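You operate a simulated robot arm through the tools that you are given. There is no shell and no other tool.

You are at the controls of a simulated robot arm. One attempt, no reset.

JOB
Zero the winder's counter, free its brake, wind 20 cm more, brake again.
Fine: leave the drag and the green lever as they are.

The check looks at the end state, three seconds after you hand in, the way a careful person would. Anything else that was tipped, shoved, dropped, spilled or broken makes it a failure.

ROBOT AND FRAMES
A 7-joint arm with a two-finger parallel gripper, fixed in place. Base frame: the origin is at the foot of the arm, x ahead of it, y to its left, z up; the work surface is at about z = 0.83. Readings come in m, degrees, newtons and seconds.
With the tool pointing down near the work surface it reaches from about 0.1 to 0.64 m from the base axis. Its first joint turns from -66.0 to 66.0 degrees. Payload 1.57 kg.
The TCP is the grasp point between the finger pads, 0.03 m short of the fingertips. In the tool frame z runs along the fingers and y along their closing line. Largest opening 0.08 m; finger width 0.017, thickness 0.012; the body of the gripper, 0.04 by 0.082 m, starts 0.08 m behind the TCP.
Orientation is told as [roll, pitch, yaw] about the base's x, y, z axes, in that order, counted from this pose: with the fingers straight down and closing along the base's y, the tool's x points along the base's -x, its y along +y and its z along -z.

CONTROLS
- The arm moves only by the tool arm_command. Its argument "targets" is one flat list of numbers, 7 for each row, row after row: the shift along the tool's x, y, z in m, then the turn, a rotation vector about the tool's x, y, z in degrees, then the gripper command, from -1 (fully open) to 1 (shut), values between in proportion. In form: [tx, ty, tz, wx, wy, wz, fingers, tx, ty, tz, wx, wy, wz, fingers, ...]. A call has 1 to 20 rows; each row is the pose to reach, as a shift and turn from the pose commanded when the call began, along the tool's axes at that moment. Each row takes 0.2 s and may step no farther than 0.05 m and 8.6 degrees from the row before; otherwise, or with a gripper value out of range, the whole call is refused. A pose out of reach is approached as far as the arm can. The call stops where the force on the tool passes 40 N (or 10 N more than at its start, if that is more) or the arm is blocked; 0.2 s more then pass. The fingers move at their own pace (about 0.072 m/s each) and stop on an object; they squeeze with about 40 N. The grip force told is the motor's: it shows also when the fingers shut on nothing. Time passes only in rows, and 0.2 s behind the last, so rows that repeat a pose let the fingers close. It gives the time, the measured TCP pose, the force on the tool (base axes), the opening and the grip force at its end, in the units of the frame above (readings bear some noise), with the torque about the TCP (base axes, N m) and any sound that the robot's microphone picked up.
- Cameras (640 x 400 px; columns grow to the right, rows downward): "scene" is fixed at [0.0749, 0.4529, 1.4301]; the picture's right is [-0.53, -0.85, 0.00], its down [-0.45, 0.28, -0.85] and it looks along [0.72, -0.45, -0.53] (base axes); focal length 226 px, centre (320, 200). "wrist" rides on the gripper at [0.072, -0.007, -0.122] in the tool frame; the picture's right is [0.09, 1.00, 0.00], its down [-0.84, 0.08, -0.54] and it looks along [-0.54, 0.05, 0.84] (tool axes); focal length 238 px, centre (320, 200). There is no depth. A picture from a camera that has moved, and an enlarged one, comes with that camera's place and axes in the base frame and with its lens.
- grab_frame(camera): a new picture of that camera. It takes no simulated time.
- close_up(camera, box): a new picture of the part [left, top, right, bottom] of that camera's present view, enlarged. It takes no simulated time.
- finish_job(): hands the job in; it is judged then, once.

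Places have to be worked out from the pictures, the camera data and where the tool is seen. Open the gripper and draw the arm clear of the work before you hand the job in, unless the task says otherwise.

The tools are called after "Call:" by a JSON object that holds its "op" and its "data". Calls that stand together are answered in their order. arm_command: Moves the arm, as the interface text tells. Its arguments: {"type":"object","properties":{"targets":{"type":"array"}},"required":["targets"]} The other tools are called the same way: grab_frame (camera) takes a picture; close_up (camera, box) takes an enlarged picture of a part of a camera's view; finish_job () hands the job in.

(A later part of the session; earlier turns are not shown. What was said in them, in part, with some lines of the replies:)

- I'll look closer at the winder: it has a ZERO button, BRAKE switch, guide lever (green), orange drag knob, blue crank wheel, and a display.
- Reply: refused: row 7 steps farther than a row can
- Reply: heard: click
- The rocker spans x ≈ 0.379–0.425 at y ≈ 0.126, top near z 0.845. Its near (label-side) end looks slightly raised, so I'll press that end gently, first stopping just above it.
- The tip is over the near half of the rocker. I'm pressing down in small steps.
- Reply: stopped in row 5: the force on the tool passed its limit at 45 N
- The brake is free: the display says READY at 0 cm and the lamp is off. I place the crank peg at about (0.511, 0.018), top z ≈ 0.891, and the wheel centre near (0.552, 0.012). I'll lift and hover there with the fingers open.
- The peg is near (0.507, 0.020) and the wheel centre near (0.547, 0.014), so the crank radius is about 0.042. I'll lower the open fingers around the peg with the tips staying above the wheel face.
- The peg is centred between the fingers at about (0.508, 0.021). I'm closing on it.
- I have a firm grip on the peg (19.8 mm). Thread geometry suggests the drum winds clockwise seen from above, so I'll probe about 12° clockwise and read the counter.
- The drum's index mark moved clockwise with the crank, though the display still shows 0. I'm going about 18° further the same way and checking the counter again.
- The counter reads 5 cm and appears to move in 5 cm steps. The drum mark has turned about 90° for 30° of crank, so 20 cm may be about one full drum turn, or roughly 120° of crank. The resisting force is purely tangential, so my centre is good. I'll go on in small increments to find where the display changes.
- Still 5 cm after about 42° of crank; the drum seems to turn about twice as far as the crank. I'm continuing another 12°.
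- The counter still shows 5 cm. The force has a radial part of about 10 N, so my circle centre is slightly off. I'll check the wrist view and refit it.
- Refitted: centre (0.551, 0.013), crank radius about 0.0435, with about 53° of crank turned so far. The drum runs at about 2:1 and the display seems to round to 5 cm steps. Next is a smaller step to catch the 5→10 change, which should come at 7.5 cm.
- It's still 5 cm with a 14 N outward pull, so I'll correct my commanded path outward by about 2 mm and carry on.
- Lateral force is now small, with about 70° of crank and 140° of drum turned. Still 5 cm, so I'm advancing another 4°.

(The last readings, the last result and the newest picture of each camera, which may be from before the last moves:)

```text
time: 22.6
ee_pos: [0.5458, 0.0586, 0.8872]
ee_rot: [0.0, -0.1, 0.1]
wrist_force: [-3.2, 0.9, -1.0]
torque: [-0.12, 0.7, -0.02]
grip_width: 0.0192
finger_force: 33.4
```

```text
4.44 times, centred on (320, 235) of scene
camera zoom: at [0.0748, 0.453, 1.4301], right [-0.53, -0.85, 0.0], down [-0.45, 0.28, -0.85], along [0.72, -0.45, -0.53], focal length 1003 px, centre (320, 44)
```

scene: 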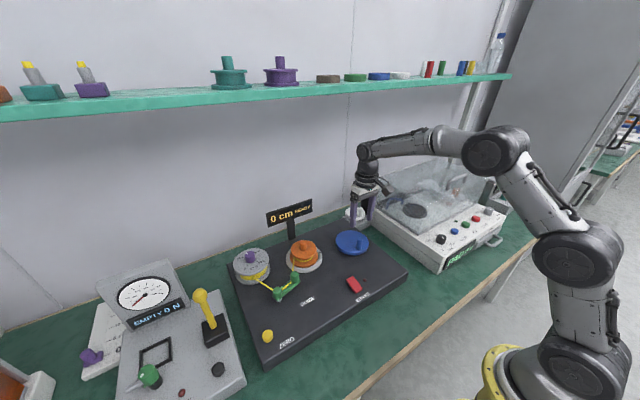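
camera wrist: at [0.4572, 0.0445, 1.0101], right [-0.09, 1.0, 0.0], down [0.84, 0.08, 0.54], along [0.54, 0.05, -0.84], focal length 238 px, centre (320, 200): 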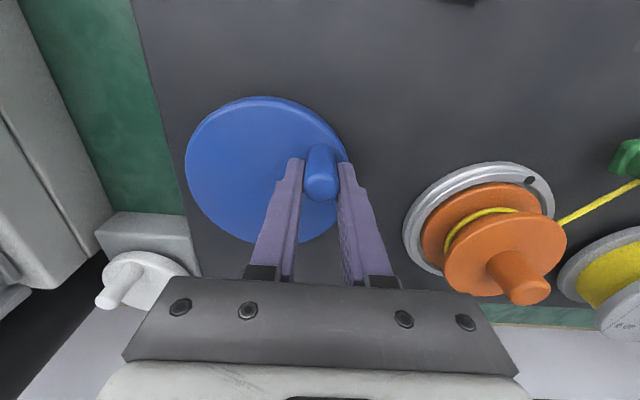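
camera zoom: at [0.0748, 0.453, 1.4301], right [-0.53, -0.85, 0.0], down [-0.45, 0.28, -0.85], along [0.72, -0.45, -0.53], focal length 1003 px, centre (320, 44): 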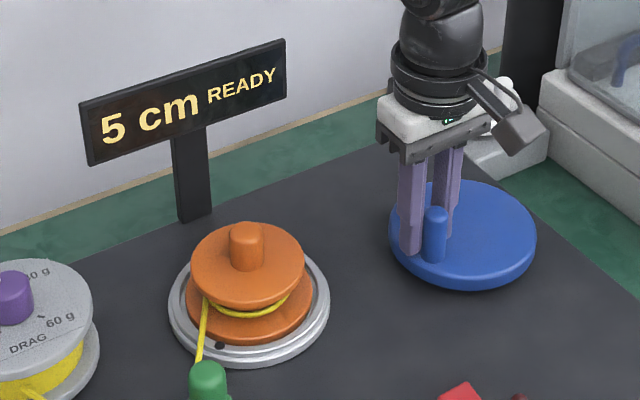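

The grip width is shrinking (0.0198 → 0.0192), so the peg may be creeping toward the pad edge. I'll check the wrist view.

Call:
{"op": "close_up", "data": {"camera": "wrist", "box": [240, 100, 400, 230]}}

Call:
{"op": "close_up", "data": {"camera": "scene", "box": [320, 215, 390, 270]}}

```text
3.08 times, centred on (320, 165) of wrist
camera zoom: at [0.4729, 0.0516, 1.01], right [-0.09, 1.0, 0.0], down [0.83, 0.08, 0.54], along [0.54, 0.05, -0.84], focal length 733 px, centre (320, 308)
```

zoom: 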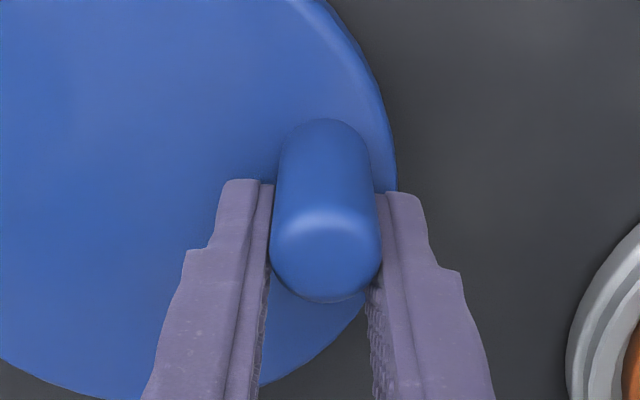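

```text
7.27 times, centred on (355, 242) of scene
camera zoom: at [0.0748, 0.453, 1.4301], right [-0.53, -0.85, 0.0], down [-0.45, 0.28, -0.85], along [0.72, -0.45, -0.53], focal length 1642 px, centre (66, -109)
```

zoom: 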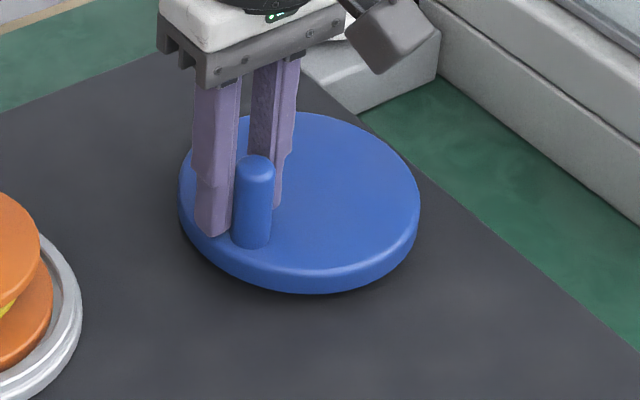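

The peg has slipped about 8 mm toward the pad edge, since pushing along x relies only on friction; it sits near (0.537, 0.058). I'll open, re-centre on it and turn the tool 90° so the fingers close along x and push the peg directly. Opening comes first, then I'll look.

Call:
{"op": "arm_command", "data": {"targets": [0, 0, 0, 0, 0, 0, 0.4, 0, 0, 0, 0, 0, 0, -0.4, 0, 0, 0, 0, 0, 0, -0.4, 0.008, 0, 0, 0, 0, 0, -0.4]}}

Call:
{"op": "close_up", "data": {"camera": "scene", "box": [260, 190, 380, 280]}}

Call:
{"op": "close_up", "data": {"camera": "wrist", "box": [170, 80, 410, 270]}}

```text
time: 23.6
ee_pos: [0.5377, 0.0588, 0.8877]
ee_rot: [0.0, -0.2, 0.2]
wrist_force: [-0.4, -0.1, -0.3]
torque: [0.0, 0.03, -0.01]
grip_width: 0.0558
finger_force: 0.0
```

```text
4.44 times, centred on (320, 235) of scene
camera zoom: at [0.0749, 0.4529, 1.4301], right [-0.53, -0.85, 0.0], down [-0.45, 0.28, -0.85], along [0.72, -0.45, -0.53], focal length 1003 px, centre (320, 44)
```

zoom: 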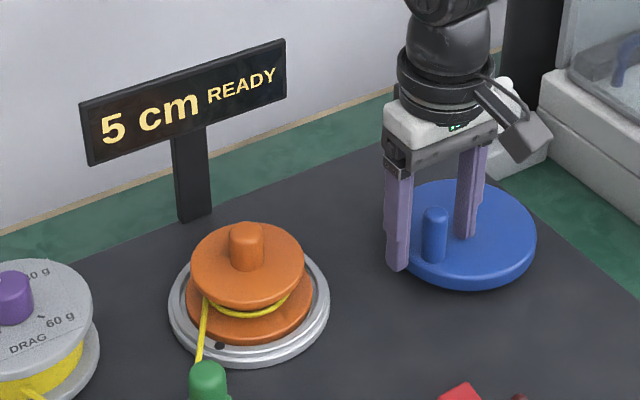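

```text
2.11 times, centred on (290, 175) of wrist
camera zoom: at [0.4648, 0.0518, 1.0095], right [-0.09, 1.0, 0.0], down [0.83, 0.08, 0.54], along [0.54, 0.05, -0.84], focal length 502 px, centre (383, 253)
```

zoom: 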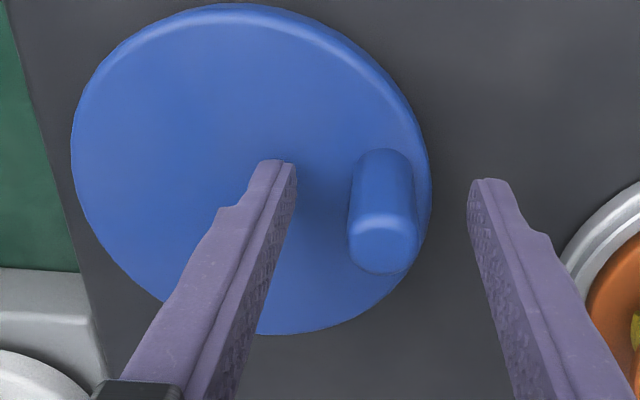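

Opening didn't back-drive the wheel: the drum mark and the count are unchanged. I'm rotating the tool 90° clockwise in place around the peg so the closing line lies along x.

Call:
{"op": "arm_command", "data": {"targets": [0.002, -0.0005, 0, 0, 0, 8, -0.4, 0.002, -0.0005, 0, 0, 0, 16, -0.4, 0.002, -0.0005, 0, 0, 0, 24, -0.4, 0.002, -0.0005, 0, 0, 0, 32, -0.4, 0.002, -0.0005, 0, 0, 0, 40, -0.4, 0.002, -0.0005, 0, 0, 0, 48, -0.4, 0.002, -0.0005, 0, 0, 0, 56, -0.4, 0.002, -0.0005, 0, 0, 0, 64, -0.4, 0.002, -0.0005, 0, 0, 0, 72, -0.4, 0.002, -0.0005, 0, 0, 0, 80, -0.4, 0.002, -0.0005, 0, 0, 0, 85, -0.4, 0.002, -0.0005, 0, 0, 0, 90, -0.4, 0.002, -0.0005, 0, 0, 0, 90, -0.4]}}

Call:
{"op": "grab_frame", "data": {"camera": "wrist"}}

Call:
{"op": "close_up", "data": {"camera": "scene", "box": [260, 170, 400, 280]}}

```text
time: 26.4
ee_pos: [0.5358, 0.0581, 0.8883]
ee_rot: [0.2, -0.1, -89.9]
wrist_force: [-0.3, 0.1, -0.7]
torque: [-0.02, -0.04, -0.03]
grip_width: 0.056
finger_force: 0.1
```

```text
taken
camera wrist: at [0.5284, 0.1294, 1.0107], right [1.0, 0.09, 0.0], down [0.08, -0.84, 0.54], along [0.05, -0.54, -0.84], focal length 238 px, centre (320, 200)
```

wrist: 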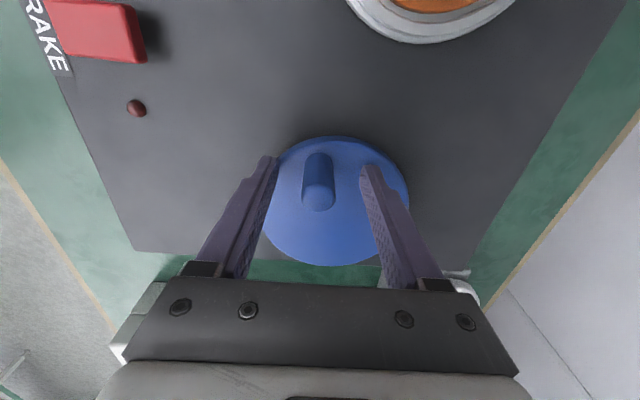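

```text
3.64 times, centred on (330, 225) of scene
camera zoom: at [0.0749, 0.4529, 1.4301], right [-0.53, -0.85, 0.0], down [-0.45, 0.28, -0.85], along [0.72, -0.45, -0.53], focal length 821 px, centre (284, 109)
```

zoom: 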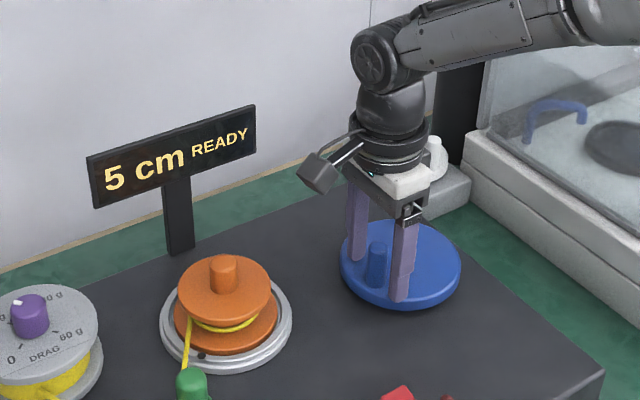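

The fingers straddle the peg along x, with tool y now along base +x and tool x along base +y. I'm closing and advancing about 6° clockwise.

Call:
{"op": "arm_command", "data": {"targets": [0, -0.0005, 0, 0, 0, 0, 0.4, 0, -0.0005, 0, 0, 0, 0, 1, 0, -0.0005, 0, 0, 0, 0, 1, -0.0003, 0.002, 0, 0, 0, 0, 1, -0.0003, 0.005, 0, 0, 0, 0, 1, -0.0003, 0.005, 0, 0, 0, 0, 1]}}

Call:
{"op": "close_up", "data": {"camera": "scene", "box": [260, 190, 380, 280]}}

```text
time: 27.8
ee_pos: [0.5403, 0.0589, 0.8873]
ee_rot: [0.3, 0.1, -89.9]
wrist_force: [-3.2, 11.5, 6.5]
torque: [0.81, 1.08, -0.03]
grip_width: 0.0195
finger_force: 33.8
```

```text
4.44 times, centred on (320, 235) of scene
camera zoom: at [0.0747, 0.4532, 1.43], right [-0.53, -0.85, 0.0], down [-0.45, 0.28, -0.85], along [0.72, -0.45, -0.53], focal length 1003 px, centre (320, 44)
```

zoom: 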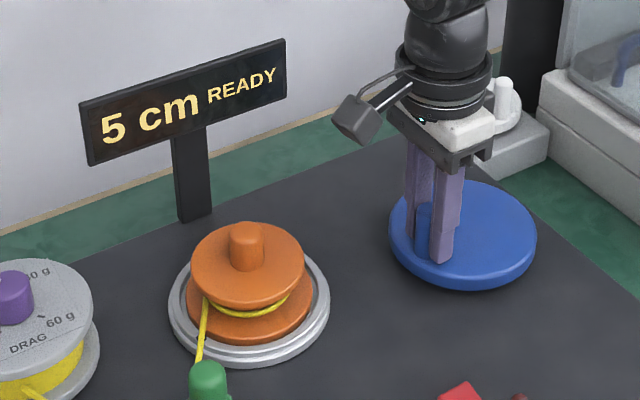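

Still 5 cm. An 11 N outward pull means the crank radius is nearer 0.047, so I'm correcting for that and advancing in small steps.

Call:
{"op": "arm_command", "data": {"targets": [0.0015, 0.0015, 0, 0, 0, 0, 1, 0.002, 0.003, 0, 0, 0, 0, 1, 0.002, 0.0045, 0, 0, 0, 0, 1, 0.002, 0.0045, 0, 0, 0, 0, 1]}}

Call:
{"op": "close_up", "data": {"camera": "scene", "box": [260, 190, 380, 280]}}

```text
time: 28.8
ee_pos: [0.5444, 0.0593, 0.8882]
ee_rot: [0.0, 0.0, -90.0]
wrist_force: [-8.2, 1.5, 7.6]
torque: [-0.04, 0.7, -0.28]
grip_width: 0.0197
finger_force: 33.9
```

```text
4.44 times, centred on (320, 235) of scene
camera zoom: at [0.0746, 0.453, 1.4301], right [-0.53, -0.85, 0.0], down [-0.45, 0.28, -0.85], along [0.72, -0.45, -0.53], focal length 1003 px, centre (320, 44)
```

zoom: 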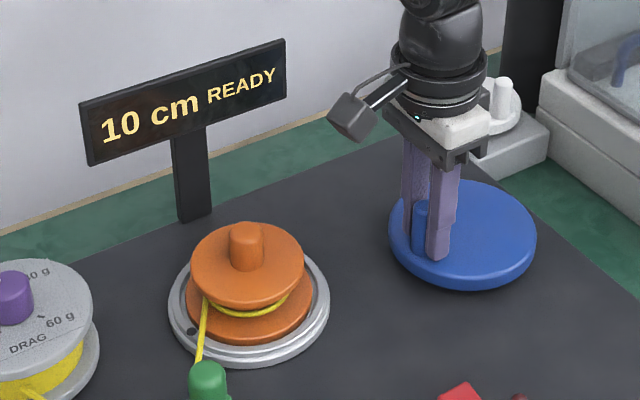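

The counter changed to 10 cm between about 69° and 74° of crank. With the 0→5 change near 24°, that confirms rounding at about 9.6° per cm, so 20 cm should fall near 190° of crank. I'm continuing to θ ≈ 76° along the refined circle.

Call:
{"op": "arm_command", "data": {"targets": [0.0003, 0.0025, 0, 0, 0, 0, 1, 0.0004, 0.0049, 0, 0, 0, 0, 1, 0.0004, 0.0073, 0, 0, 0, 0, 1, 0.0002, 0.0098, 0, 0, 0, 0, 1, -0.0001, 0.0122, 0, 0, 0, 0, 1, -0.0005, 0.0147, 0, 0, 0, 0, 1, -0.001, 0.0171, 0, 0, 0, 0, 1, -0.001, 0.0171, 0, 0, 0, 0, 1]}}

Call:
{"op": "close_up", "data": {"camera": "scene", "box": [260, 190, 380, 280]}}

Call:
{"op": "grab_frame", "data": {"camera": "wrist"}}

```text
time: 30.6
ee_pos: [0.5609, 0.0602, 0.887]
ee_rot: [0.2, 0.0, -89.9]
wrist_force: [-4.0, 5.1, 3.5]
torque: [0.78, 1.04, -0.24]
grip_width: 0.02
finger_force: 33.8
```

```text
4.44 times, centred on (320, 235) of scene
camera zoom: at [0.0747, 0.453, 1.4301], right [-0.53, -0.85, 0.0], down [-0.45, 0.28, -0.85], along [0.72, -0.45, -0.53], focal length 1003 px, centre (320, 44)
```

zoom: 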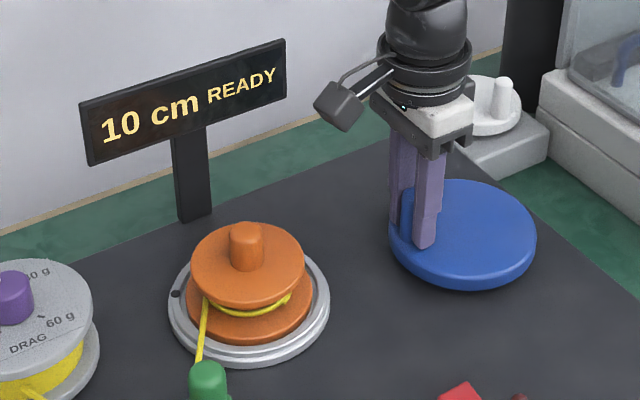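

```text
taken
camera wrist: at [0.5544, 0.1312, 1.0099], right [1.0, 0.09, 0.0], down [0.08, -0.84, 0.54], along [0.05, -0.54, -0.84], focal length 238 px, centre (320, 200)
```

wrist: 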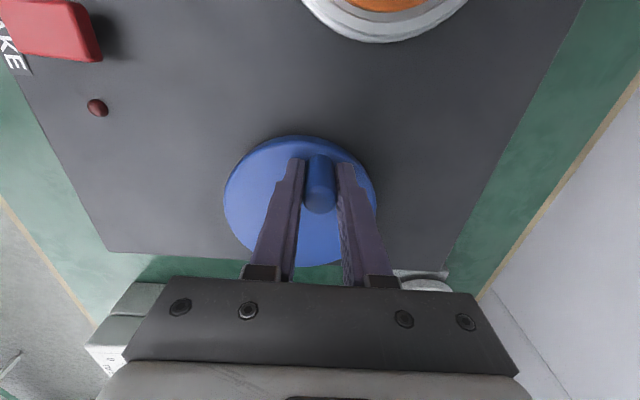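

10 cm, with the drum turned about 208° and the crank about 94°. I'm continuing along the arc to θ ≈ 61°.

Call:
{"op": "arm_command", "data": {"targets": [0.0003, 0.0023, 0, 0, 0, 0, 1, -0.0004, 0.0047, 0, 0, 0, 0, 1, -0.0013, 0.007, 0, 0, 0, 0, 1, -0.0024, 0.0092, 0, 0, 0, 0, 1, -0.0035, 0.0114, 0, 0, 0, 0, 1, -0.0035, 0.0114, 0, 0, 0, 0, 1]}}

Call:
{"op": "close_up", "data": {"camera": "scene", "box": [260, 190, 380, 280]}}

Call:
{"op": "close_up", "data": {"camera": "wrist", "box": [200, 100, 440, 280]}}

```text
time: 32.0
ee_pos: [0.5724, 0.0542, 0.8864]
ee_rot: [0.1, 0.1, -90.0]
wrist_force: [-7.9, 3.1, -3.1]
torque: [0.35, 0.49, -0.36]
grip_width: 0.0197
finger_force: 33.6
```

```text
4.44 times, centred on (320, 235) of scene
camera zoom: at [0.0748, 0.453, 1.4301], right [-0.53, -0.85, 0.0], down [-0.45, 0.28, -0.85], along [0.72, -0.45, -0.53], focal length 1003 px, centre (320, 44)
```

zoom: 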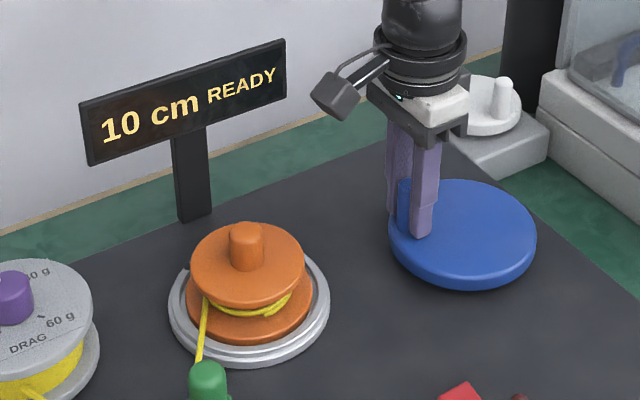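

```text
2.22 times, centred on (320, 190) of wrist
camera zoom: at [0.5661, 0.1262, 1.0098], right [1.0, 0.09, 0.0], down [0.08, -0.84, 0.54], along [0.05, -0.54, -0.84], focal length 530 px, centre (320, 222)
```

zoom: 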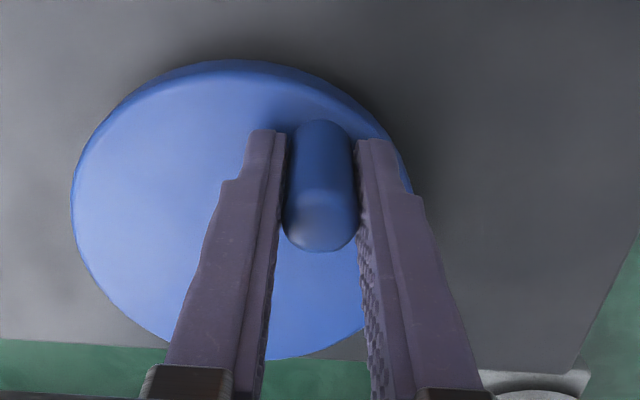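

10 cm at about 110° of crank. I'm advancing about 6° more toward the expected 12.5 cm change near 120°.

Call:
{"op": "arm_command", "data": {"targets": [-0.0012, 0.0021, 0, 0, 0, 0, 1, -0.0026, 0.0042, 0, 0, 0, 0, 1, -0.0026, 0.0042, 0, 0, 0, 0, 1]}}

Call:
{"op": "close_up", "data": {"camera": "scene", "box": [260, 190, 380, 280]}}

```text
time: 32.8
ee_pos: [0.5769, 0.0508, 0.8869]
ee_rot: [0.1, 0.0, -89.9]
wrist_force: [-4.4, -0.4, -6.6]
torque: [0.31, 0.91, -0.17]
grip_width: 0.0198
finger_force: 32.8
```

```text
4.44 times, centred on (320, 235) of scene
camera zoom: at [0.0749, 0.4529, 1.4301], right [-0.53, -0.85, 0.0], down [-0.45, 0.28, -0.85], along [0.72, -0.45, -0.53], focal length 1003 px, centre (320, 44)
```

zoom: 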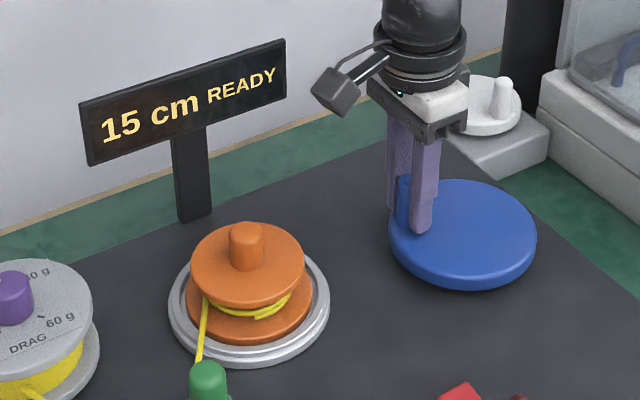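

The counter reads 15 cm; the 12.5 cm change came around 112°. That gives about 9° per cm, so 20 cm should be about 180° of crank. For the rest I'd better close roughly along y, so I'll open and check where the peg sits.

Call:
{"op": "arm_command", "data": {"targets": [0, 0, 0, 0, 0, 0, 0.4, 0, 0, 0, 0, 0, 0, -0.4, 0, 0, 0, 0, 0, 0, -0.4, 0, 0, 0, 0, 0, 0, -0.4]}}

Call:
{"op": "close_up", "data": {"camera": "scene", "box": [260, 190, 380, 280]}}

Call:
{"op": "close_up", "data": {"camera": "wrist", "box": [200, 100, 440, 280]}}

```text
time: 33.8
ee_pos: [0.578, 0.052, 0.887]
ee_rot: [0.3, 0.1, -90.0]
wrist_force: [-0.5, 0.4, 0.5]
torque: [-0.03, -0.01, -0.03]
grip_width: 0.0559
finger_force: 0.0
```

```text
4.44 times, centred on (320, 235) of scene
camera zoom: at [0.0749, 0.4529, 1.4301], right [-0.53, -0.85, 0.0], down [-0.45, 0.28, -0.85], along [0.72, -0.45, -0.53], focal length 1003 px, centre (320, 44)
```

zoom: 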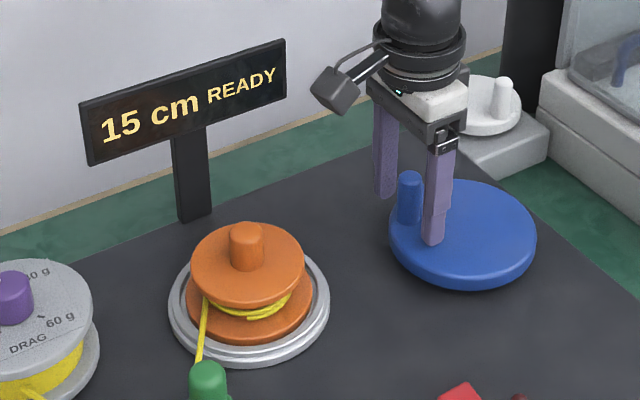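

```text
2.22 times, centred on (320, 190) of wrist
camera zoom: at [0.5707, 0.1236, 1.0107], right [1.0, 0.09, 0.0], down [0.08, -0.84, 0.54], along [0.05, -0.54, -0.84], focal length 530 px, centre (320, 222)
```

zoom: 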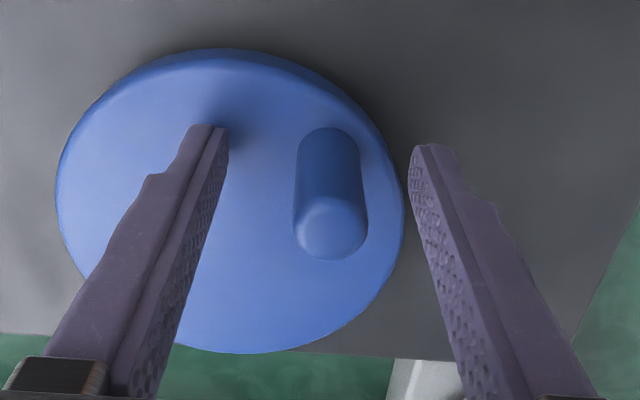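

No back-drive. The peg is at about (0.579, 0.050), so I'll re-centre and rotate the tool back counterclockwise to yaw +20°.

Call:
{"op": "arm_command", "data": {"targets": [-0.002, 0.001, 0, 0, 0, -8, -0.4, -0.002, 0.001, 0, 0, 0, -16, -0.4, -0.002, 0.001, 0, 0, 0, -24, -0.4, -0.002, 0.001, 0, 0, 0, -32, -0.4, -0.002, 0.001, 0, 0, 0, -40, -0.4, -0.002, 0.001, 0, 0, 0, -48, -0.4, -0.002, 0.001, 0, 0, 0, -56, -0.4, -0.002, 0.001, 0, 0, 0, -64, -0.4, -0.002, 0.001, 0, 0, 0, -72, -0.4, -0.002, 0.001, 0, 0, 0, -80, -0.4, -0.002, 0.001, 0, 0, 0, -88, -0.4, -0.002, 0.001, 0, 0, 0, -96, -0.4, -0.002, 0.001, 0, 0, 0, -104, -0.4, -0.002, 0.001, 0, 0, 0, -110, -0.4, -0.002, 0.001, 0, 0, 0, -110, -0.4]}}

Call:
{"op": "grab_frame", "data": {"camera": "wrist"}}

Call:
{"op": "close_up", "data": {"camera": "scene", "box": [260, 170, 400, 280]}}

```text
time: 37.0
ee_pos: [0.5788, 0.0495, 0.8877]
ee_rot: [0.1, -0.2, 20.2]
wrist_force: [0.2, -1.4, -1.0]
torque: [0.02, 0.04, 0.04]
grip_width: 0.056
finger_force: 0.1
```

```text
taken
camera wrist: at [0.5131, 0.0191, 1.0106], right [-0.43, 0.9, 0.0], down [0.76, 0.36, 0.54], along [0.49, 0.23, -0.84], focal length 238 px, centre (320, 200)
```

wrist: 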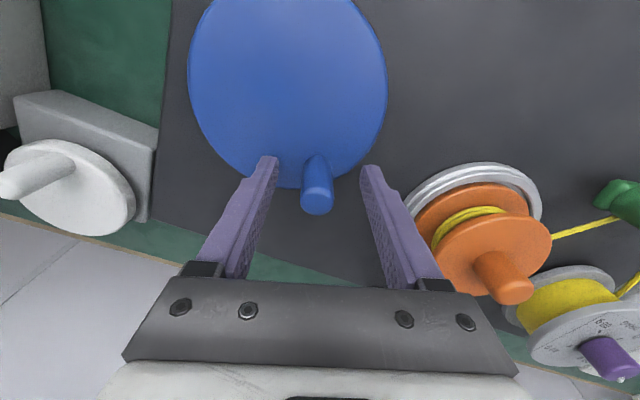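

```text
3.64 times, centred on (330, 225) of scene
camera zoom: at [0.0749, 0.4529, 1.4301], right [-0.53, -0.85, 0.0], down [-0.45, 0.28, -0.85], along [0.72, -0.45, -0.53], focal length 821 px, centre (284, 109)
```

zoom: 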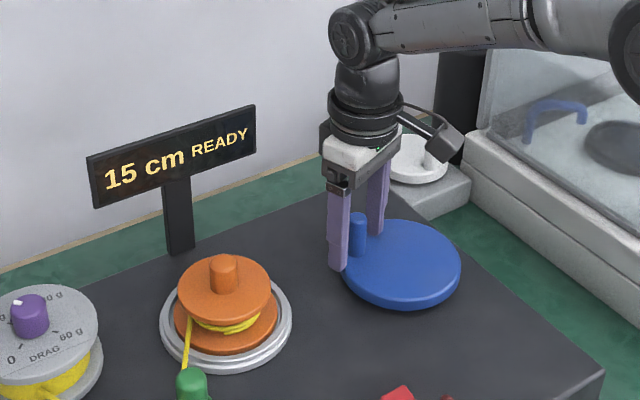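

The peg is well centred between the fingers. I'm closing and winding on to θ ≈ 28°, about 144° in total.

Call:
{"op": "arm_command", "data": {"targets": [0, 0, 0, 0, 0, 0, 0.4, 0, 0, 0, 0, 0, 0, 1, 0, 0, 0, 0, 0, 0, 1, -0.0016, -0.002, 0, 0, 0, 0, 1, -0.0031, -0.0041, 0, 0, 0, 0, 1, -0.0041, -0.0063, 0, 0, 0, 0, 1, -0.005, -0.0085, 0, 0, 0, 0, 1, -0.0058, -0.0108, 0, 0, 0, 0, 1, -0.0064, -0.0132, 0, 0, 0, 0, 1, -0.0069, -0.0156, 0, 0, 0, 0, 1, -0.0073, -0.018, 0, 0, 0, 0, 1, -0.0073, -0.018, 0, 0, 0, 0, 1]}}

Call:
{"op": "close_up", "data": {"camera": "scene", "box": [260, 190, 380, 280]}}

Call:
{"op": "grab_frame", "data": {"camera": "wrist"}}

```text
time: 39.6
ee_pos: [0.5917, 0.0359, 0.887]
ee_rot: [0.0, -0.2, 20.1]
wrist_force: [1.8, 9.2, 3.3]
torque: [0.09, 0.21, -0.38]
grip_width: 0.0197
finger_force: 33.4
```

```text
4.44 times, centred on (320, 235) of scene
camera zoom: at [0.0749, 0.4532, 1.43], right [-0.53, -0.85, 0.0], down [-0.45, 0.28, -0.85], along [0.72, -0.45, -0.53], focal length 1003 px, centre (320, 44)
```

zoom: 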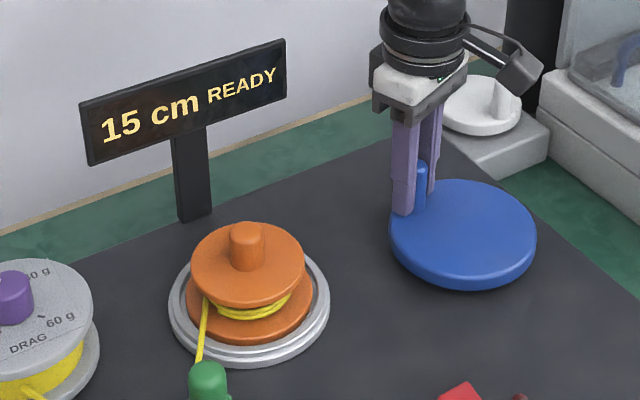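

```text
taken
camera wrist: at [0.5259, 0.0051, 1.0102], right [-0.43, 0.9, 0.0], down [0.76, 0.36, 0.55], along [0.49, 0.23, -0.84], focal length 238 px, centre (320, 200)
```

wrist: 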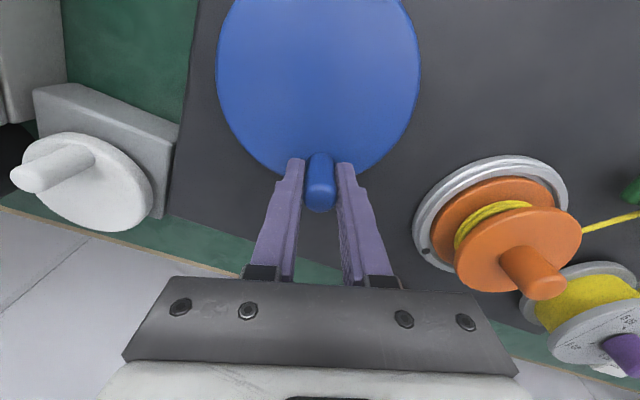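

15 cm at about 144°. I'm going on 6°, then in finer steps to catch the 17.5 cm change.

Call:
{"op": "arm_command", "data": {"targets": [-0.0003, -0.0024, 0, 0, 0, 0, 1, -0.0004, -0.0048, 0, 0, 0, 0, 1, -0.0004, -0.0048, 0, 0, 0, 0, 1]}}

Call:
{"op": "close_up", "data": {"camera": "scene", "box": [260, 190, 380, 280]}}

```text
time: 40.4
ee_pos: [0.5935, 0.0325, 0.8874]
ee_rot: [0.0, -0.2, 20.0]
wrist_force: [0.1, 5.4, 3.2]
torque: [1.01, -0.32, -0.22]
grip_width: 0.0197
finger_force: 33.8
```

```text
4.44 times, centred on (320, 235) of scene
camera zoom: at [0.0748, 0.453, 1.4301], right [-0.53, -0.85, 0.0], down [-0.45, 0.28, -0.85], along [0.72, -0.45, -0.53], focal length 1003 px, centre (320, 44)
```

zoom: 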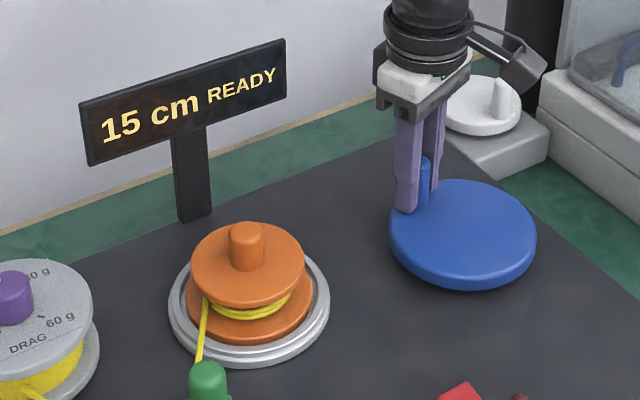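

Still 15 cm at about 148°. I'm taking a 3° step.

Call:
{"op": "arm_command", "data": {"targets": [0, -0.0025, 0, 0, 0, 0, 1, 0, -0.0025, 0, 0, 0, 0, 1]}}

Call:
{"op": "close_up", "data": {"camera": "scene", "box": [260, 190, 380, 280]}}

```text
time: 41.0
ee_pos: [0.5938, 0.0302, 0.8875]
ee_rot: [0.0, -0.2, 20.1]
wrist_force: [-0.7, 5.8, 3.5]
torque: [0.81, -0.13, -0.2]
grip_width: 0.0201
finger_force: 33.6
```

```text
4.44 times, centred on (320, 235) of scene
camera zoom: at [0.0748, 0.453, 1.4301], right [-0.53, -0.85, 0.0], down [-0.45, 0.28, -0.85], along [0.72, -0.45, -0.53], focal length 1003 px, centre (320, 44)
```

zoom: 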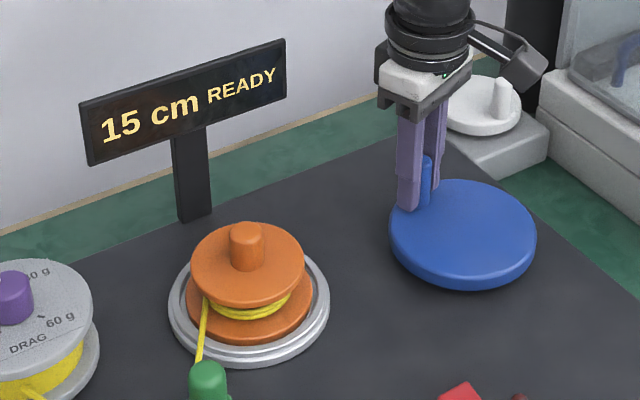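

Still 15 cm at about 151°. Another 3°.

Call:
{"op": "arm_command", "data": {"targets": [0.0001, -0.0024, 0, 0, 0, 0, 1, 0.0001, -0.0024, 0, 0, 0, 0, 1]}}

Call:
{"op": "close_up", "data": {"camera": "scene", "box": [260, 190, 380, 280]}}

```text
time: 41.6
ee_pos: [0.5951, 0.027, 0.8875]
ee_rot: [-0.1, -0.2, 20.1]
wrist_force: [-1.5, 1.2, 2.3]
torque: [0.55, -0.29, -0.06]
grip_width: 0.0197
finger_force: 33.5
```

```text
4.44 times, centred on (320, 235) of scene
camera zoom: at [0.0748, 0.453, 1.4301], right [-0.53, -0.85, 0.0], down [-0.45, 0.28, -0.85], along [0.72, -0.45, -0.53], focal length 1003 px, centre (320, 44)
```

zoom: 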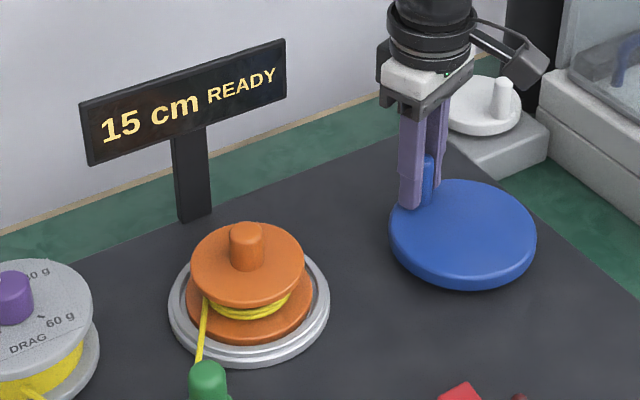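

Still 15 cm at about 155°. Another 3°.

Call:
{"op": "arm_command", "data": {"targets": [0.0002, -0.0024, 0, 0, 0, 0, 1, 0.0002, -0.0024, 0, 0, 0, 0, 1]}}

Call:
{"op": "close_up", "data": {"camera": "scene", "box": [260, 190, 380, 280]}}

```text
time: 42.2
ee_pos: [0.5947, 0.0243, 0.8875]
ee_rot: [-0.1, -0.1, 20.1]
wrist_force: [-2.0, 4.4, 2.9]
torque: [0.26, 0.04, -0.16]
grip_width: 0.0195
finger_force: 33.6
```

```text
4.44 times, centred on (320, 235) of scene
camera zoom: at [0.0748, 0.453, 1.4301], right [-0.53, -0.85, 0.0], down [-0.45, 0.28, -0.85], along [0.72, -0.45, -0.53], focal length 1003 px, centre (320, 44)
```

zoom: 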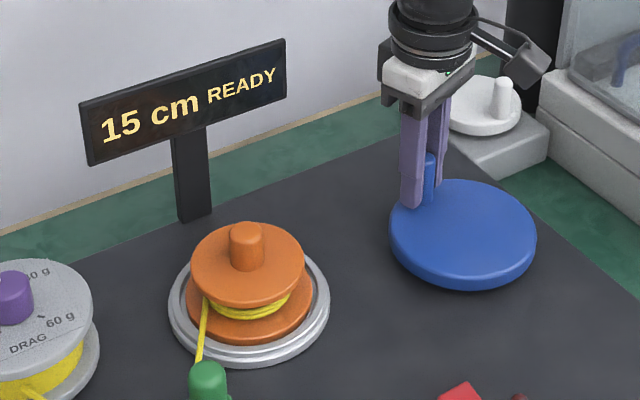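

Still 15 cm at about 158°. Another 3°.

Call:
{"op": "arm_command", "data": {"targets": [0.0003, -0.0024, 0, 0, 0, 0, 1, 0.0003, -0.0024, 0, 0, 0, 0, 1]}}

Call:
{"op": "close_up", "data": {"camera": "scene", "box": [260, 190, 380, 280]}}

Call:
{"op": "grab_frame", "data": {"camera": "wrist"}}

```text
time: 42.8
ee_pos: [0.5966, 0.0234, 0.8882]
ee_rot: [-0.1, -0.2, 20.0]
wrist_force: [0.6, 8.6, 0.6]
torque: [0.01, 0.08, -0.38]
grip_width: 0.0197
finger_force: 33.2
```

```text
4.44 times, centred on (320, 235) of scene
camera zoom: at [0.0749, 0.4532, 1.43], right [-0.53, -0.85, 0.0], down [-0.45, 0.28, -0.85], along [0.72, -0.45, -0.53], focal length 1003 px, centre (320, 44)
```

zoom: 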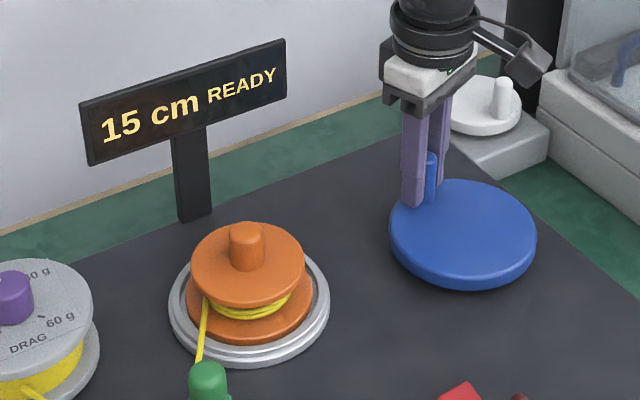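

```text
taken
camera wrist: at [0.5308, -0.0081, 1.01], right [-0.43, 0.9, 0.0], down [0.76, 0.36, 0.54], along [0.49, 0.23, -0.84], focal length 238 px, centre (320, 200)
```

wrist: 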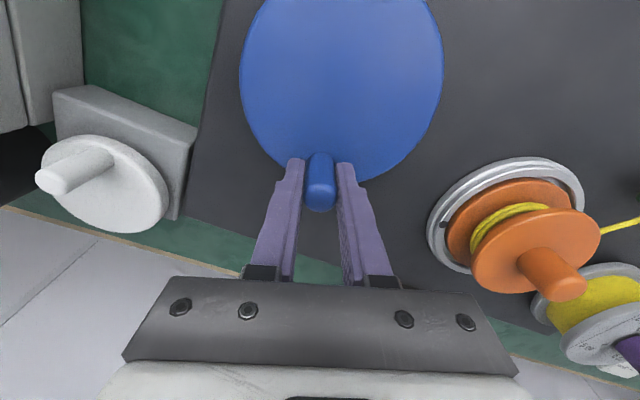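

Still 15 cm at about 160°. Another 3°.

Call:
{"op": "arm_command", "data": {"targets": [0.0004, -0.0025, 0, 0, 0, 0, 1, 0.0004, -0.0025, 0, 0, 0, 0, 1]}}

Call:
{"op": "close_up", "data": {"camera": "scene", "box": [260, 190, 380, 280]}}

```text
time: 43.4
ee_pos: [0.5965, 0.0202, 0.8878]
ee_rot: [0.0, -0.2, 20.0]
wrist_force: [0.0, 5.6, -1.7]
torque: [0.91, -0.26, -0.25]
grip_width: 0.02
finger_force: 33.7
```

```text
4.44 times, centred on (320, 235) of scene
camera zoom: at [0.0749, 0.4531, 1.4301], right [-0.53, -0.85, 0.0], down [-0.45, 0.28, -0.85], along [0.72, -0.45, -0.53], focal length 1003 px, centre (320, 44)
```

zoom: 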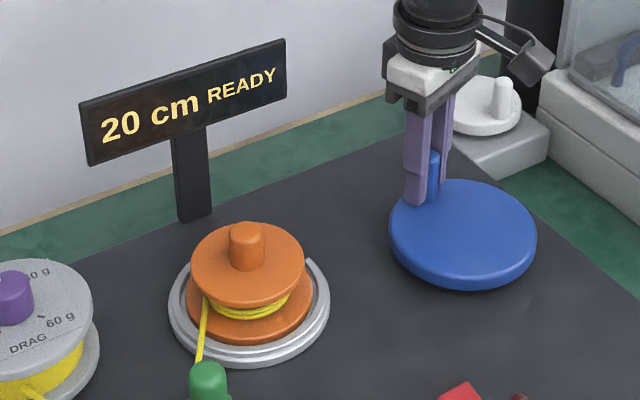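

It changed to 20 cm (the 17.5 cm rounding point) at about 162° of crank. Steps are about 45° apart, so true 20 cm is about 20° further, around 183°. I'll advance part of the way and check.

Call:
{"op": "arm_command", "data": {"targets": [0.0007, -0.0024, 0, 0, 0, 0, 1, 0.0012, -0.0039, 0, 0, 0, 0, 1, 0.0017, -0.0054, 0, 0, 0, 0, 1, 0.0023, -0.007, 0, 0, 0, 0, 1, 0.0029, -0.0085, 0, 0, 0, 0, 1, 0.0029, -0.0085, 0, 0, 0, 0, 1]}}

Call:
{"op": "close_up", "data": {"camera": "scene", "box": [260, 190, 380, 280]}}

Call:
{"op": "grab_frame", "data": {"camera": "wrist"}}

```text
time: 44.8
ee_pos: [0.5969, 0.0103, 0.8873]
ee_rot: [0.0, -0.2, 20.0]
wrist_force: [-1.6, 2.9, 1.1]
torque: [0.46, -0.12, -0.15]
grip_width: 0.0201
finger_force: 33.6
```

```text
4.44 times, centred on (320, 235) of scene
camera zoom: at [0.0748, 0.453, 1.4301], right [-0.53, -0.85, 0.0], down [-0.45, 0.28, -0.85], along [0.72, -0.45, -0.53], focal length 1003 px, centre (320, 44)
```

zoom: 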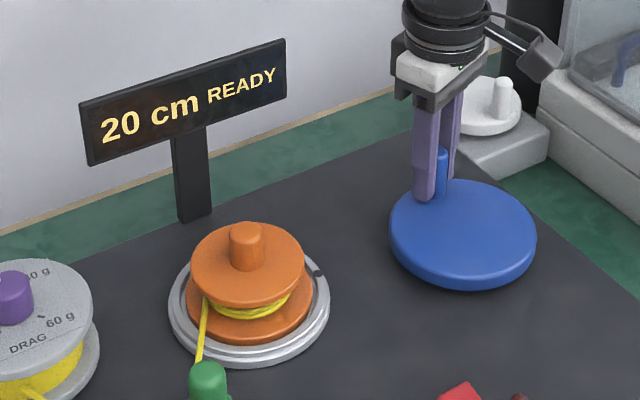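

```text
taken
camera wrist: at [0.5314, -0.0203, 1.01], right [-0.43, 0.9, 0.0], down [0.76, 0.36, 0.54], along [0.49, 0.23, -0.84], focal length 238 px, centre (320, 200)
```

wrist: 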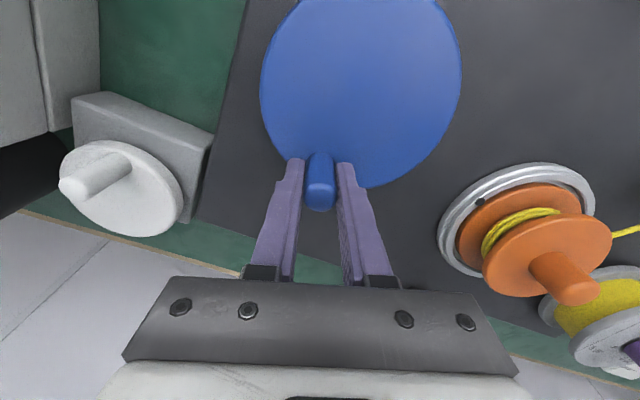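

The drum's index mark is back nearly where it started, so one drum turn is about 20 cm, which matches the thread radius of about 3.2 cm. I'll zoom in to compare the mark with its start position.

Call:
{"op": "close_up", "data": {"camera": "scene", "box": [260, 190, 335, 280]}}

Call:
{"op": "close_up", "data": {"camera": "scene", "box": [260, 180, 400, 270]}}

Call:
{"op": "close_up", "data": {"camera": "scene", "box": [240, 190, 400, 300]}}

```text
4.44 times, centred on (298, 235) of scene
camera zoom: at [0.0748, 0.453, 1.4301], right [-0.53, -0.85, 0.0], down [-0.45, 0.28, -0.85], along [0.72, -0.45, -0.53], focal length 1003 px, centre (420, 44)
```

zoom: 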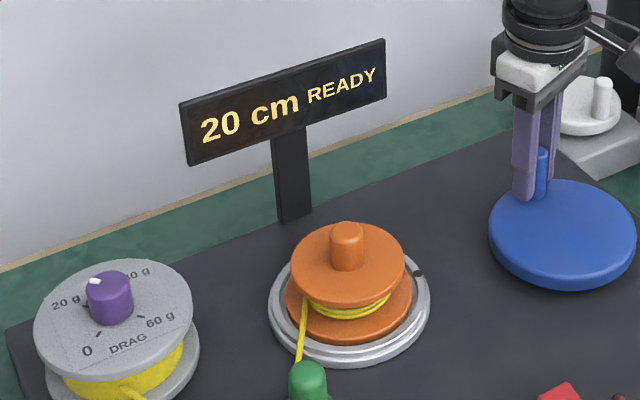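

```text
4.44 times, centred on (330, 225) of scene
camera zoom: at [0.0748, 0.453, 1.4301], right [-0.53, -0.85, 0.0], down [-0.45, 0.28, -0.85], along [0.72, -0.45, -0.53], focal length 1003 px, centre (276, 89)
```

zoom: 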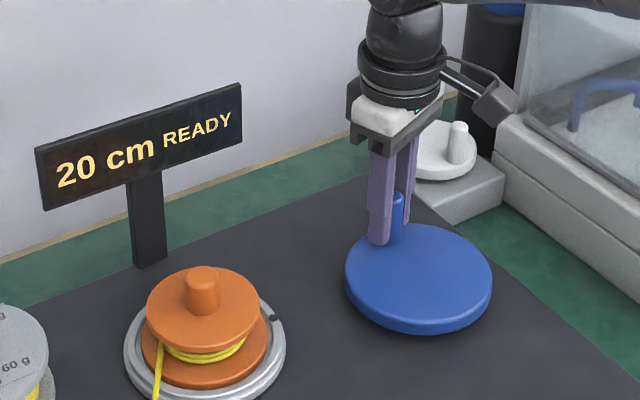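

```text
3.64 times, centred on (320, 245) of scene
camera zoom: at [0.0748, 0.453, 1.4301], right [-0.53, -0.85, 0.0], down [-0.45, 0.28, -0.85], along [0.72, -0.45, -0.53], focal length 821 px, centre (320, 36)
```

zoom: 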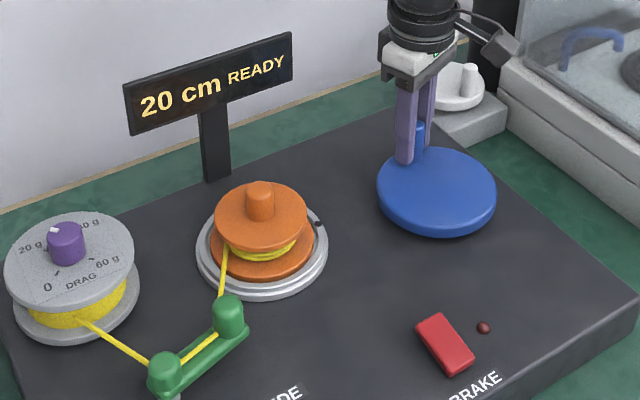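

The mark is only about 5° of drum short of its start position (about 19.4–19.7 cm). I'm adding about 4–5° of crank to centre on 20 cm.

Call:
{"op": "arm_command", "data": {"targets": [0.0009, -0.0018, 0, 0, 0, 0, 1, 0.0018, -0.0036, 0, 0, 0, 0, 1, 0.0018, -0.0036, 0, 0, 0, 0, 1]}}

Call:
{"op": "close_up", "data": {"camera": "scene", "box": [260, 190, 335, 280]}}

```text
time: 45.6
ee_pos: [0.5966, 0.0081, 0.8883]
ee_rot: [-0.1, -0.1, 20.0]
wrist_force: [1.1, 8.8, -1.4]
torque: [0.2, -0.22, -0.42]
grip_width: 0.02
finger_force: 33.6
```

```text
4.44 times, centred on (298, 235) of scene
camera zoom: at [0.0749, 0.4531, 1.43], right [-0.53, -0.85, 0.0], down [-0.45, 0.28, -0.85], along [0.72, -0.45, -0.53], focal length 1003 px, centre (420, 44)
```

zoom: 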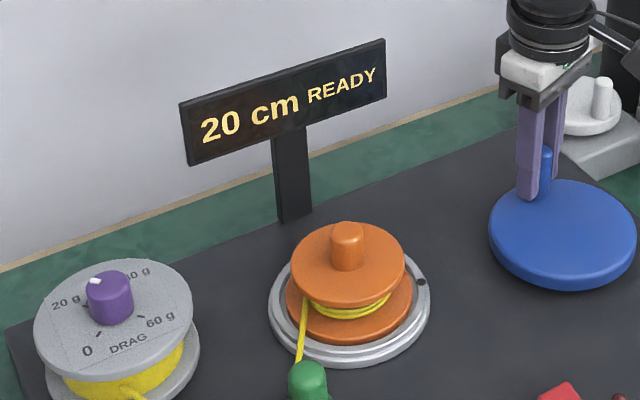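

The mark is now just at or past its start position and the display shows 20 cm, centred as well as I can judge. I'm releasing the peg and lifting clear.

Call:
{"op": "arm_command", "data": {"targets": [0, 0, 0, 0, 0, 0, 0.6, 0, 0, 0, 0, 0, 0, 0, 0, 0, 0, 0, 0, 0, -0.4, 0, 0, 0, 0, 0, 0, -0.4, 0, 0, -0.03, 0, 0, 0, -0.4, 0, 0, -0.07, 0, 0, 0, -0.4, 0, 0, -0.11, 0, 0, 0, -0.4, 0, 0, -0.11, 0, 0, 7, 0.3, 0, 0, -0.11, 0, 0, 14, 1, 0, 0, -0.11, 0, 0, 20, 1, 0, 0, -0.11, 0, 0, 20, 1]}}

Call:
{"op": "close_up", "data": {"camera": "scene", "box": [260, 190, 335, 280]}}

Call:
{"op": "grab_frame", "data": {"camera": "scene"}}

```text
time: 48.0
ee_pos: [0.5951, 0.0073, 0.9963]
ee_rot: [0.0, -0.2, 0.0]
wrist_force: [0.3, -0.7, 0.3]
torque: [-0.01, -0.01, -0.02]
grip_width: 0.0003
finger_force: 21.2
```

```text
4.44 times, centred on (298, 235) of scene
camera zoom: at [0.0749, 0.4529, 1.4301], right [-0.53, -0.85, 0.0], down [-0.45, 0.28, -0.85], along [0.72, -0.45, -0.53], focal length 1003 px, centre (420, 44)
```

zoom: 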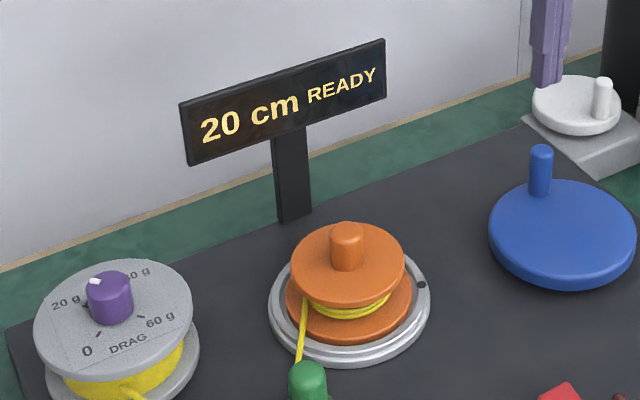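

```text
taken
```

scene: 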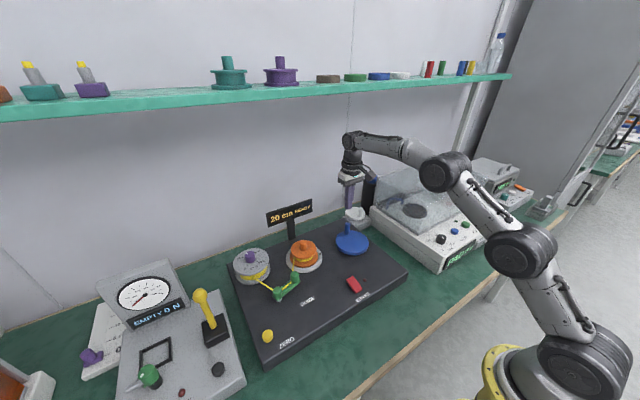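

Stable at 20 cm. I'm moving to above the far end of the brake rocker (0.416, 0.126), which should now be the raised end.

Call:
{"op": "arm_command", "data": {"targets": [0.036, 0.024, 0, 0, 0, 0, 1, 0.072, 0.048, 0, 0, 0, 0, 1, 0.108, 0.072, 0, 0, 0, 0, 1, 0.144, 0.096, 0, 0, 0, 0, 1, 0.179, 0.119, 0, 0, 0, 0, 1, 0.179, 0.119, 0.04, 0, 0, 0, 1, 0.179, 0.119, 0.08, 0, 0, 0, 1, 0.179, 0.119, 0.1, 0, 0, 0, 1, 0.179, 0.119, 0.1, 0, 0, 0, 1]}}

Call:
{"op": "grab_frame", "data": {"camera": "wrist"}}

Call:
{"op": "close_up", "data": {"camera": "scene", "box": [320, 240, 400, 310]}}

```text
time: 50.0
ee_pos: [0.4188, 0.1262, 0.8948]
ee_rot: [0.1, -0.2, 0.1]
wrist_force: [-0.1, 1.2, 0.2]
torque: [0.01, -0.02, 0.04]
grip_width: 0.0003
finger_force: 21.4
```

```text
taken
camera wrist: at [0.3461, 0.1198, 1.018], right [-0.09, 1.0, 0.0], down [0.83, 0.08, 0.55], along [0.54, 0.05, -0.84], focal length 238 px, centre (320, 200)
```

wrist: 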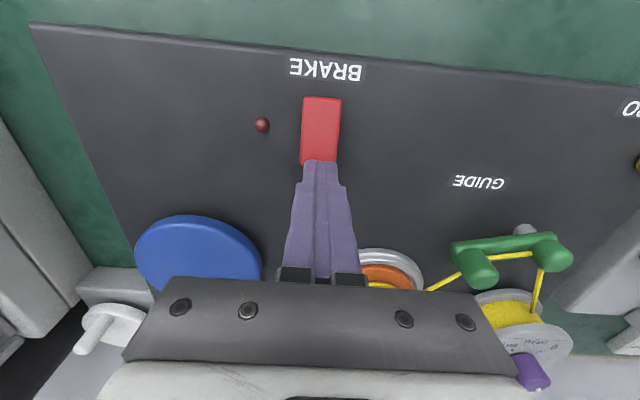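

```text
5.71 times, centred on (360, 275) of scene
camera zoom: at [0.0749, 0.4529, 1.4301], right [-0.53, -0.85, 0.0], down [-0.45, 0.28, -0.85], along [0.72, -0.45, -0.53], focal length 1290 px, centre (91, -229)
```

zoom: 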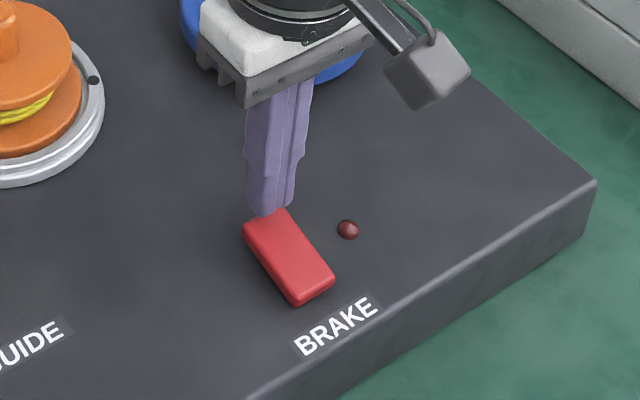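

The tip is over the far end of the rocker, which is now raised. I'm pressing it gently in small steps.

Call:
{"op": "arm_command", "data": {"targets": [0.003, 0, 0.006, 0, 0, 0, 1, 0.003, 0, 0.01, 0, 0, 0, 1, 0.003, 0, 0.013, 0, 0, 0, 1, 0.003, 0, 0.016, 0, 0, 0, 1, 0.003, 0, 0.018, 0, 0, 0, 1, 0.003, 0, 0.02, 0, 0, 0, 1]}}

Call:
{"op": "close_up", "data": {"camera": "scene", "box": [240, 190, 420, 320]}}

```text
time: 51.4
ee_pos: [0.4142, 0.125, 0.8769]
ee_rot: [0.1, -0.2, 0.0]
wrist_force: [0.4, 0.3, 1.0]
torque: [-0.05, 0.01, -0.01]
grip_width: 0.0
finger_force: 21.3
```

```text
3.08 times, centred on (330, 255) of scene
camera zoom: at [0.0749, 0.4529, 1.4301], right [-0.53, -0.85, 0.0], down [-0.45, 0.28, -0.85], along [0.72, -0.45, -0.53], focal length 694 px, centre (289, 31)
```

zoom: 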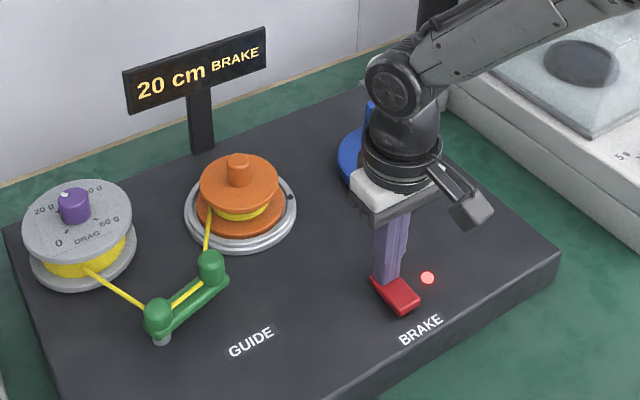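

The brake is on: lamp lit, display 20 cm BRAKE. I'll lift clear, open the gripper and draw the arm back.

Call:
{"op": "arm_command", "data": {"targets": [0, 0, -0.03, 0, 0, 0, 1, 0, 0, -0.07, 0, 0, 0, 1, 0, 0, -0.11, 0, 0, 0, 0.3, 0, 0, -0.15, 0, 0, 0, -0.4, 0, 0, -0.19, 0, 0, 0, -1, 0, -0.02, -0.23, 0, 0, 0, -1, 0, -0.04, -0.27, 0, 0, 0, -1, 0, -0.04, -0.27, 0, 0, 0, -1]}}

Call:
{"op": "grab_frame", "data": {"camera": "scene"}}

Call:
{"op": "close_up", "data": {"camera": "scene", "box": [220, 190, 420, 370]}}

Call:
{"op": "grab_frame", "data": {"camera": "wrist"}}

```text
time: 53.2
ee_pos: [0.4144, 0.0857, 1.146]
ee_rot: [0.1, -0.2, 0.2]
wrist_force: [0.5, 0.5, 0.7]
torque: [0.02, 0.02, 0.0]
grip_width: 0.0798
finger_force: 0.1
```

```text
taken
```

scene: 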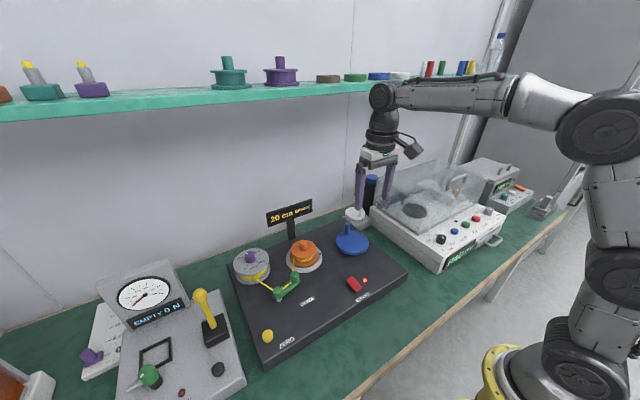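

```text
2.22 times, centred on (320, 280) of scene
camera zoom: at [0.0749, 0.4529, 1.4301], right [-0.53, -0.85, 0.0], down [-0.45, 0.28, -0.85], along [0.72, -0.45, -0.53], focal length 502 px, centre (320, 22)
```

zoom: 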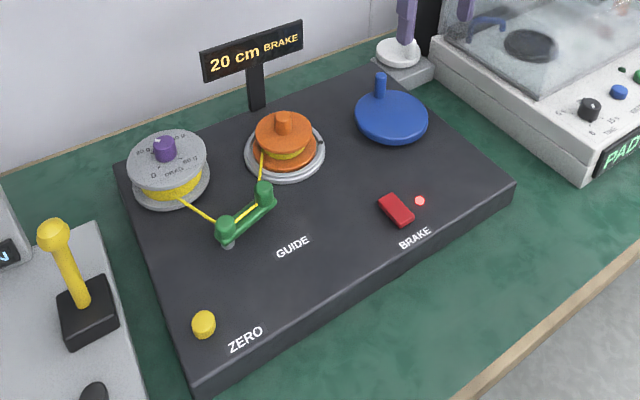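

```text
taken
camera wrist: at [0.3419, 0.0789, 1.2681], right [-0.09, 1.0, 0.0], down [0.84, 0.08, 0.54], along [0.54, 0.05, -0.84], focal length 238 px, centre (320, 200)
```

wrist: 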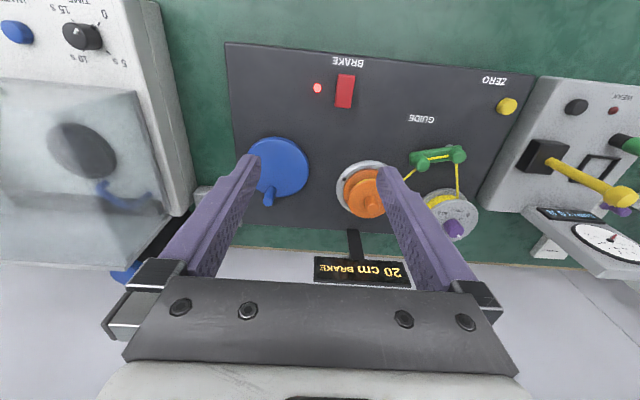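

The display reads 20 cm BRAKE with the lamp lit. The drag knob, green guide lever and the other devices look unchanged, and the arm is clear with the gripper open. I'm handing the job in.

Call:
{"op": "finish_job", "data": {}}

```text
The job is handed in.
```

I zeroed the winder's counter, freed the brake, wound on about 20 cm and set the brake again. When I handed in, the display read 20 cm BRAKE with the brake lamp lit.

- **Length:** the display only moves in 5 cm steps, so I judged the exact stop from where it changed and from the mark on the drum. My estimate is between 19.5 and 20.5 cm.
- **Left alone:** I didn't touch the drag knob or the green lever, and both look the same as at the start. In the last pictures nothing else looked moved or tipped.
- **Slip:** the crank peg slid in the gripper once, so I let go and gripped it again. The wheel did not turn back while it was free.
- **Brake press:** freeing the brake pushed on the switch with 45 N, just over the 40 N stop limit. The switch worked normally when I set the brake again.

The arm is clear of the work with the gripper open.
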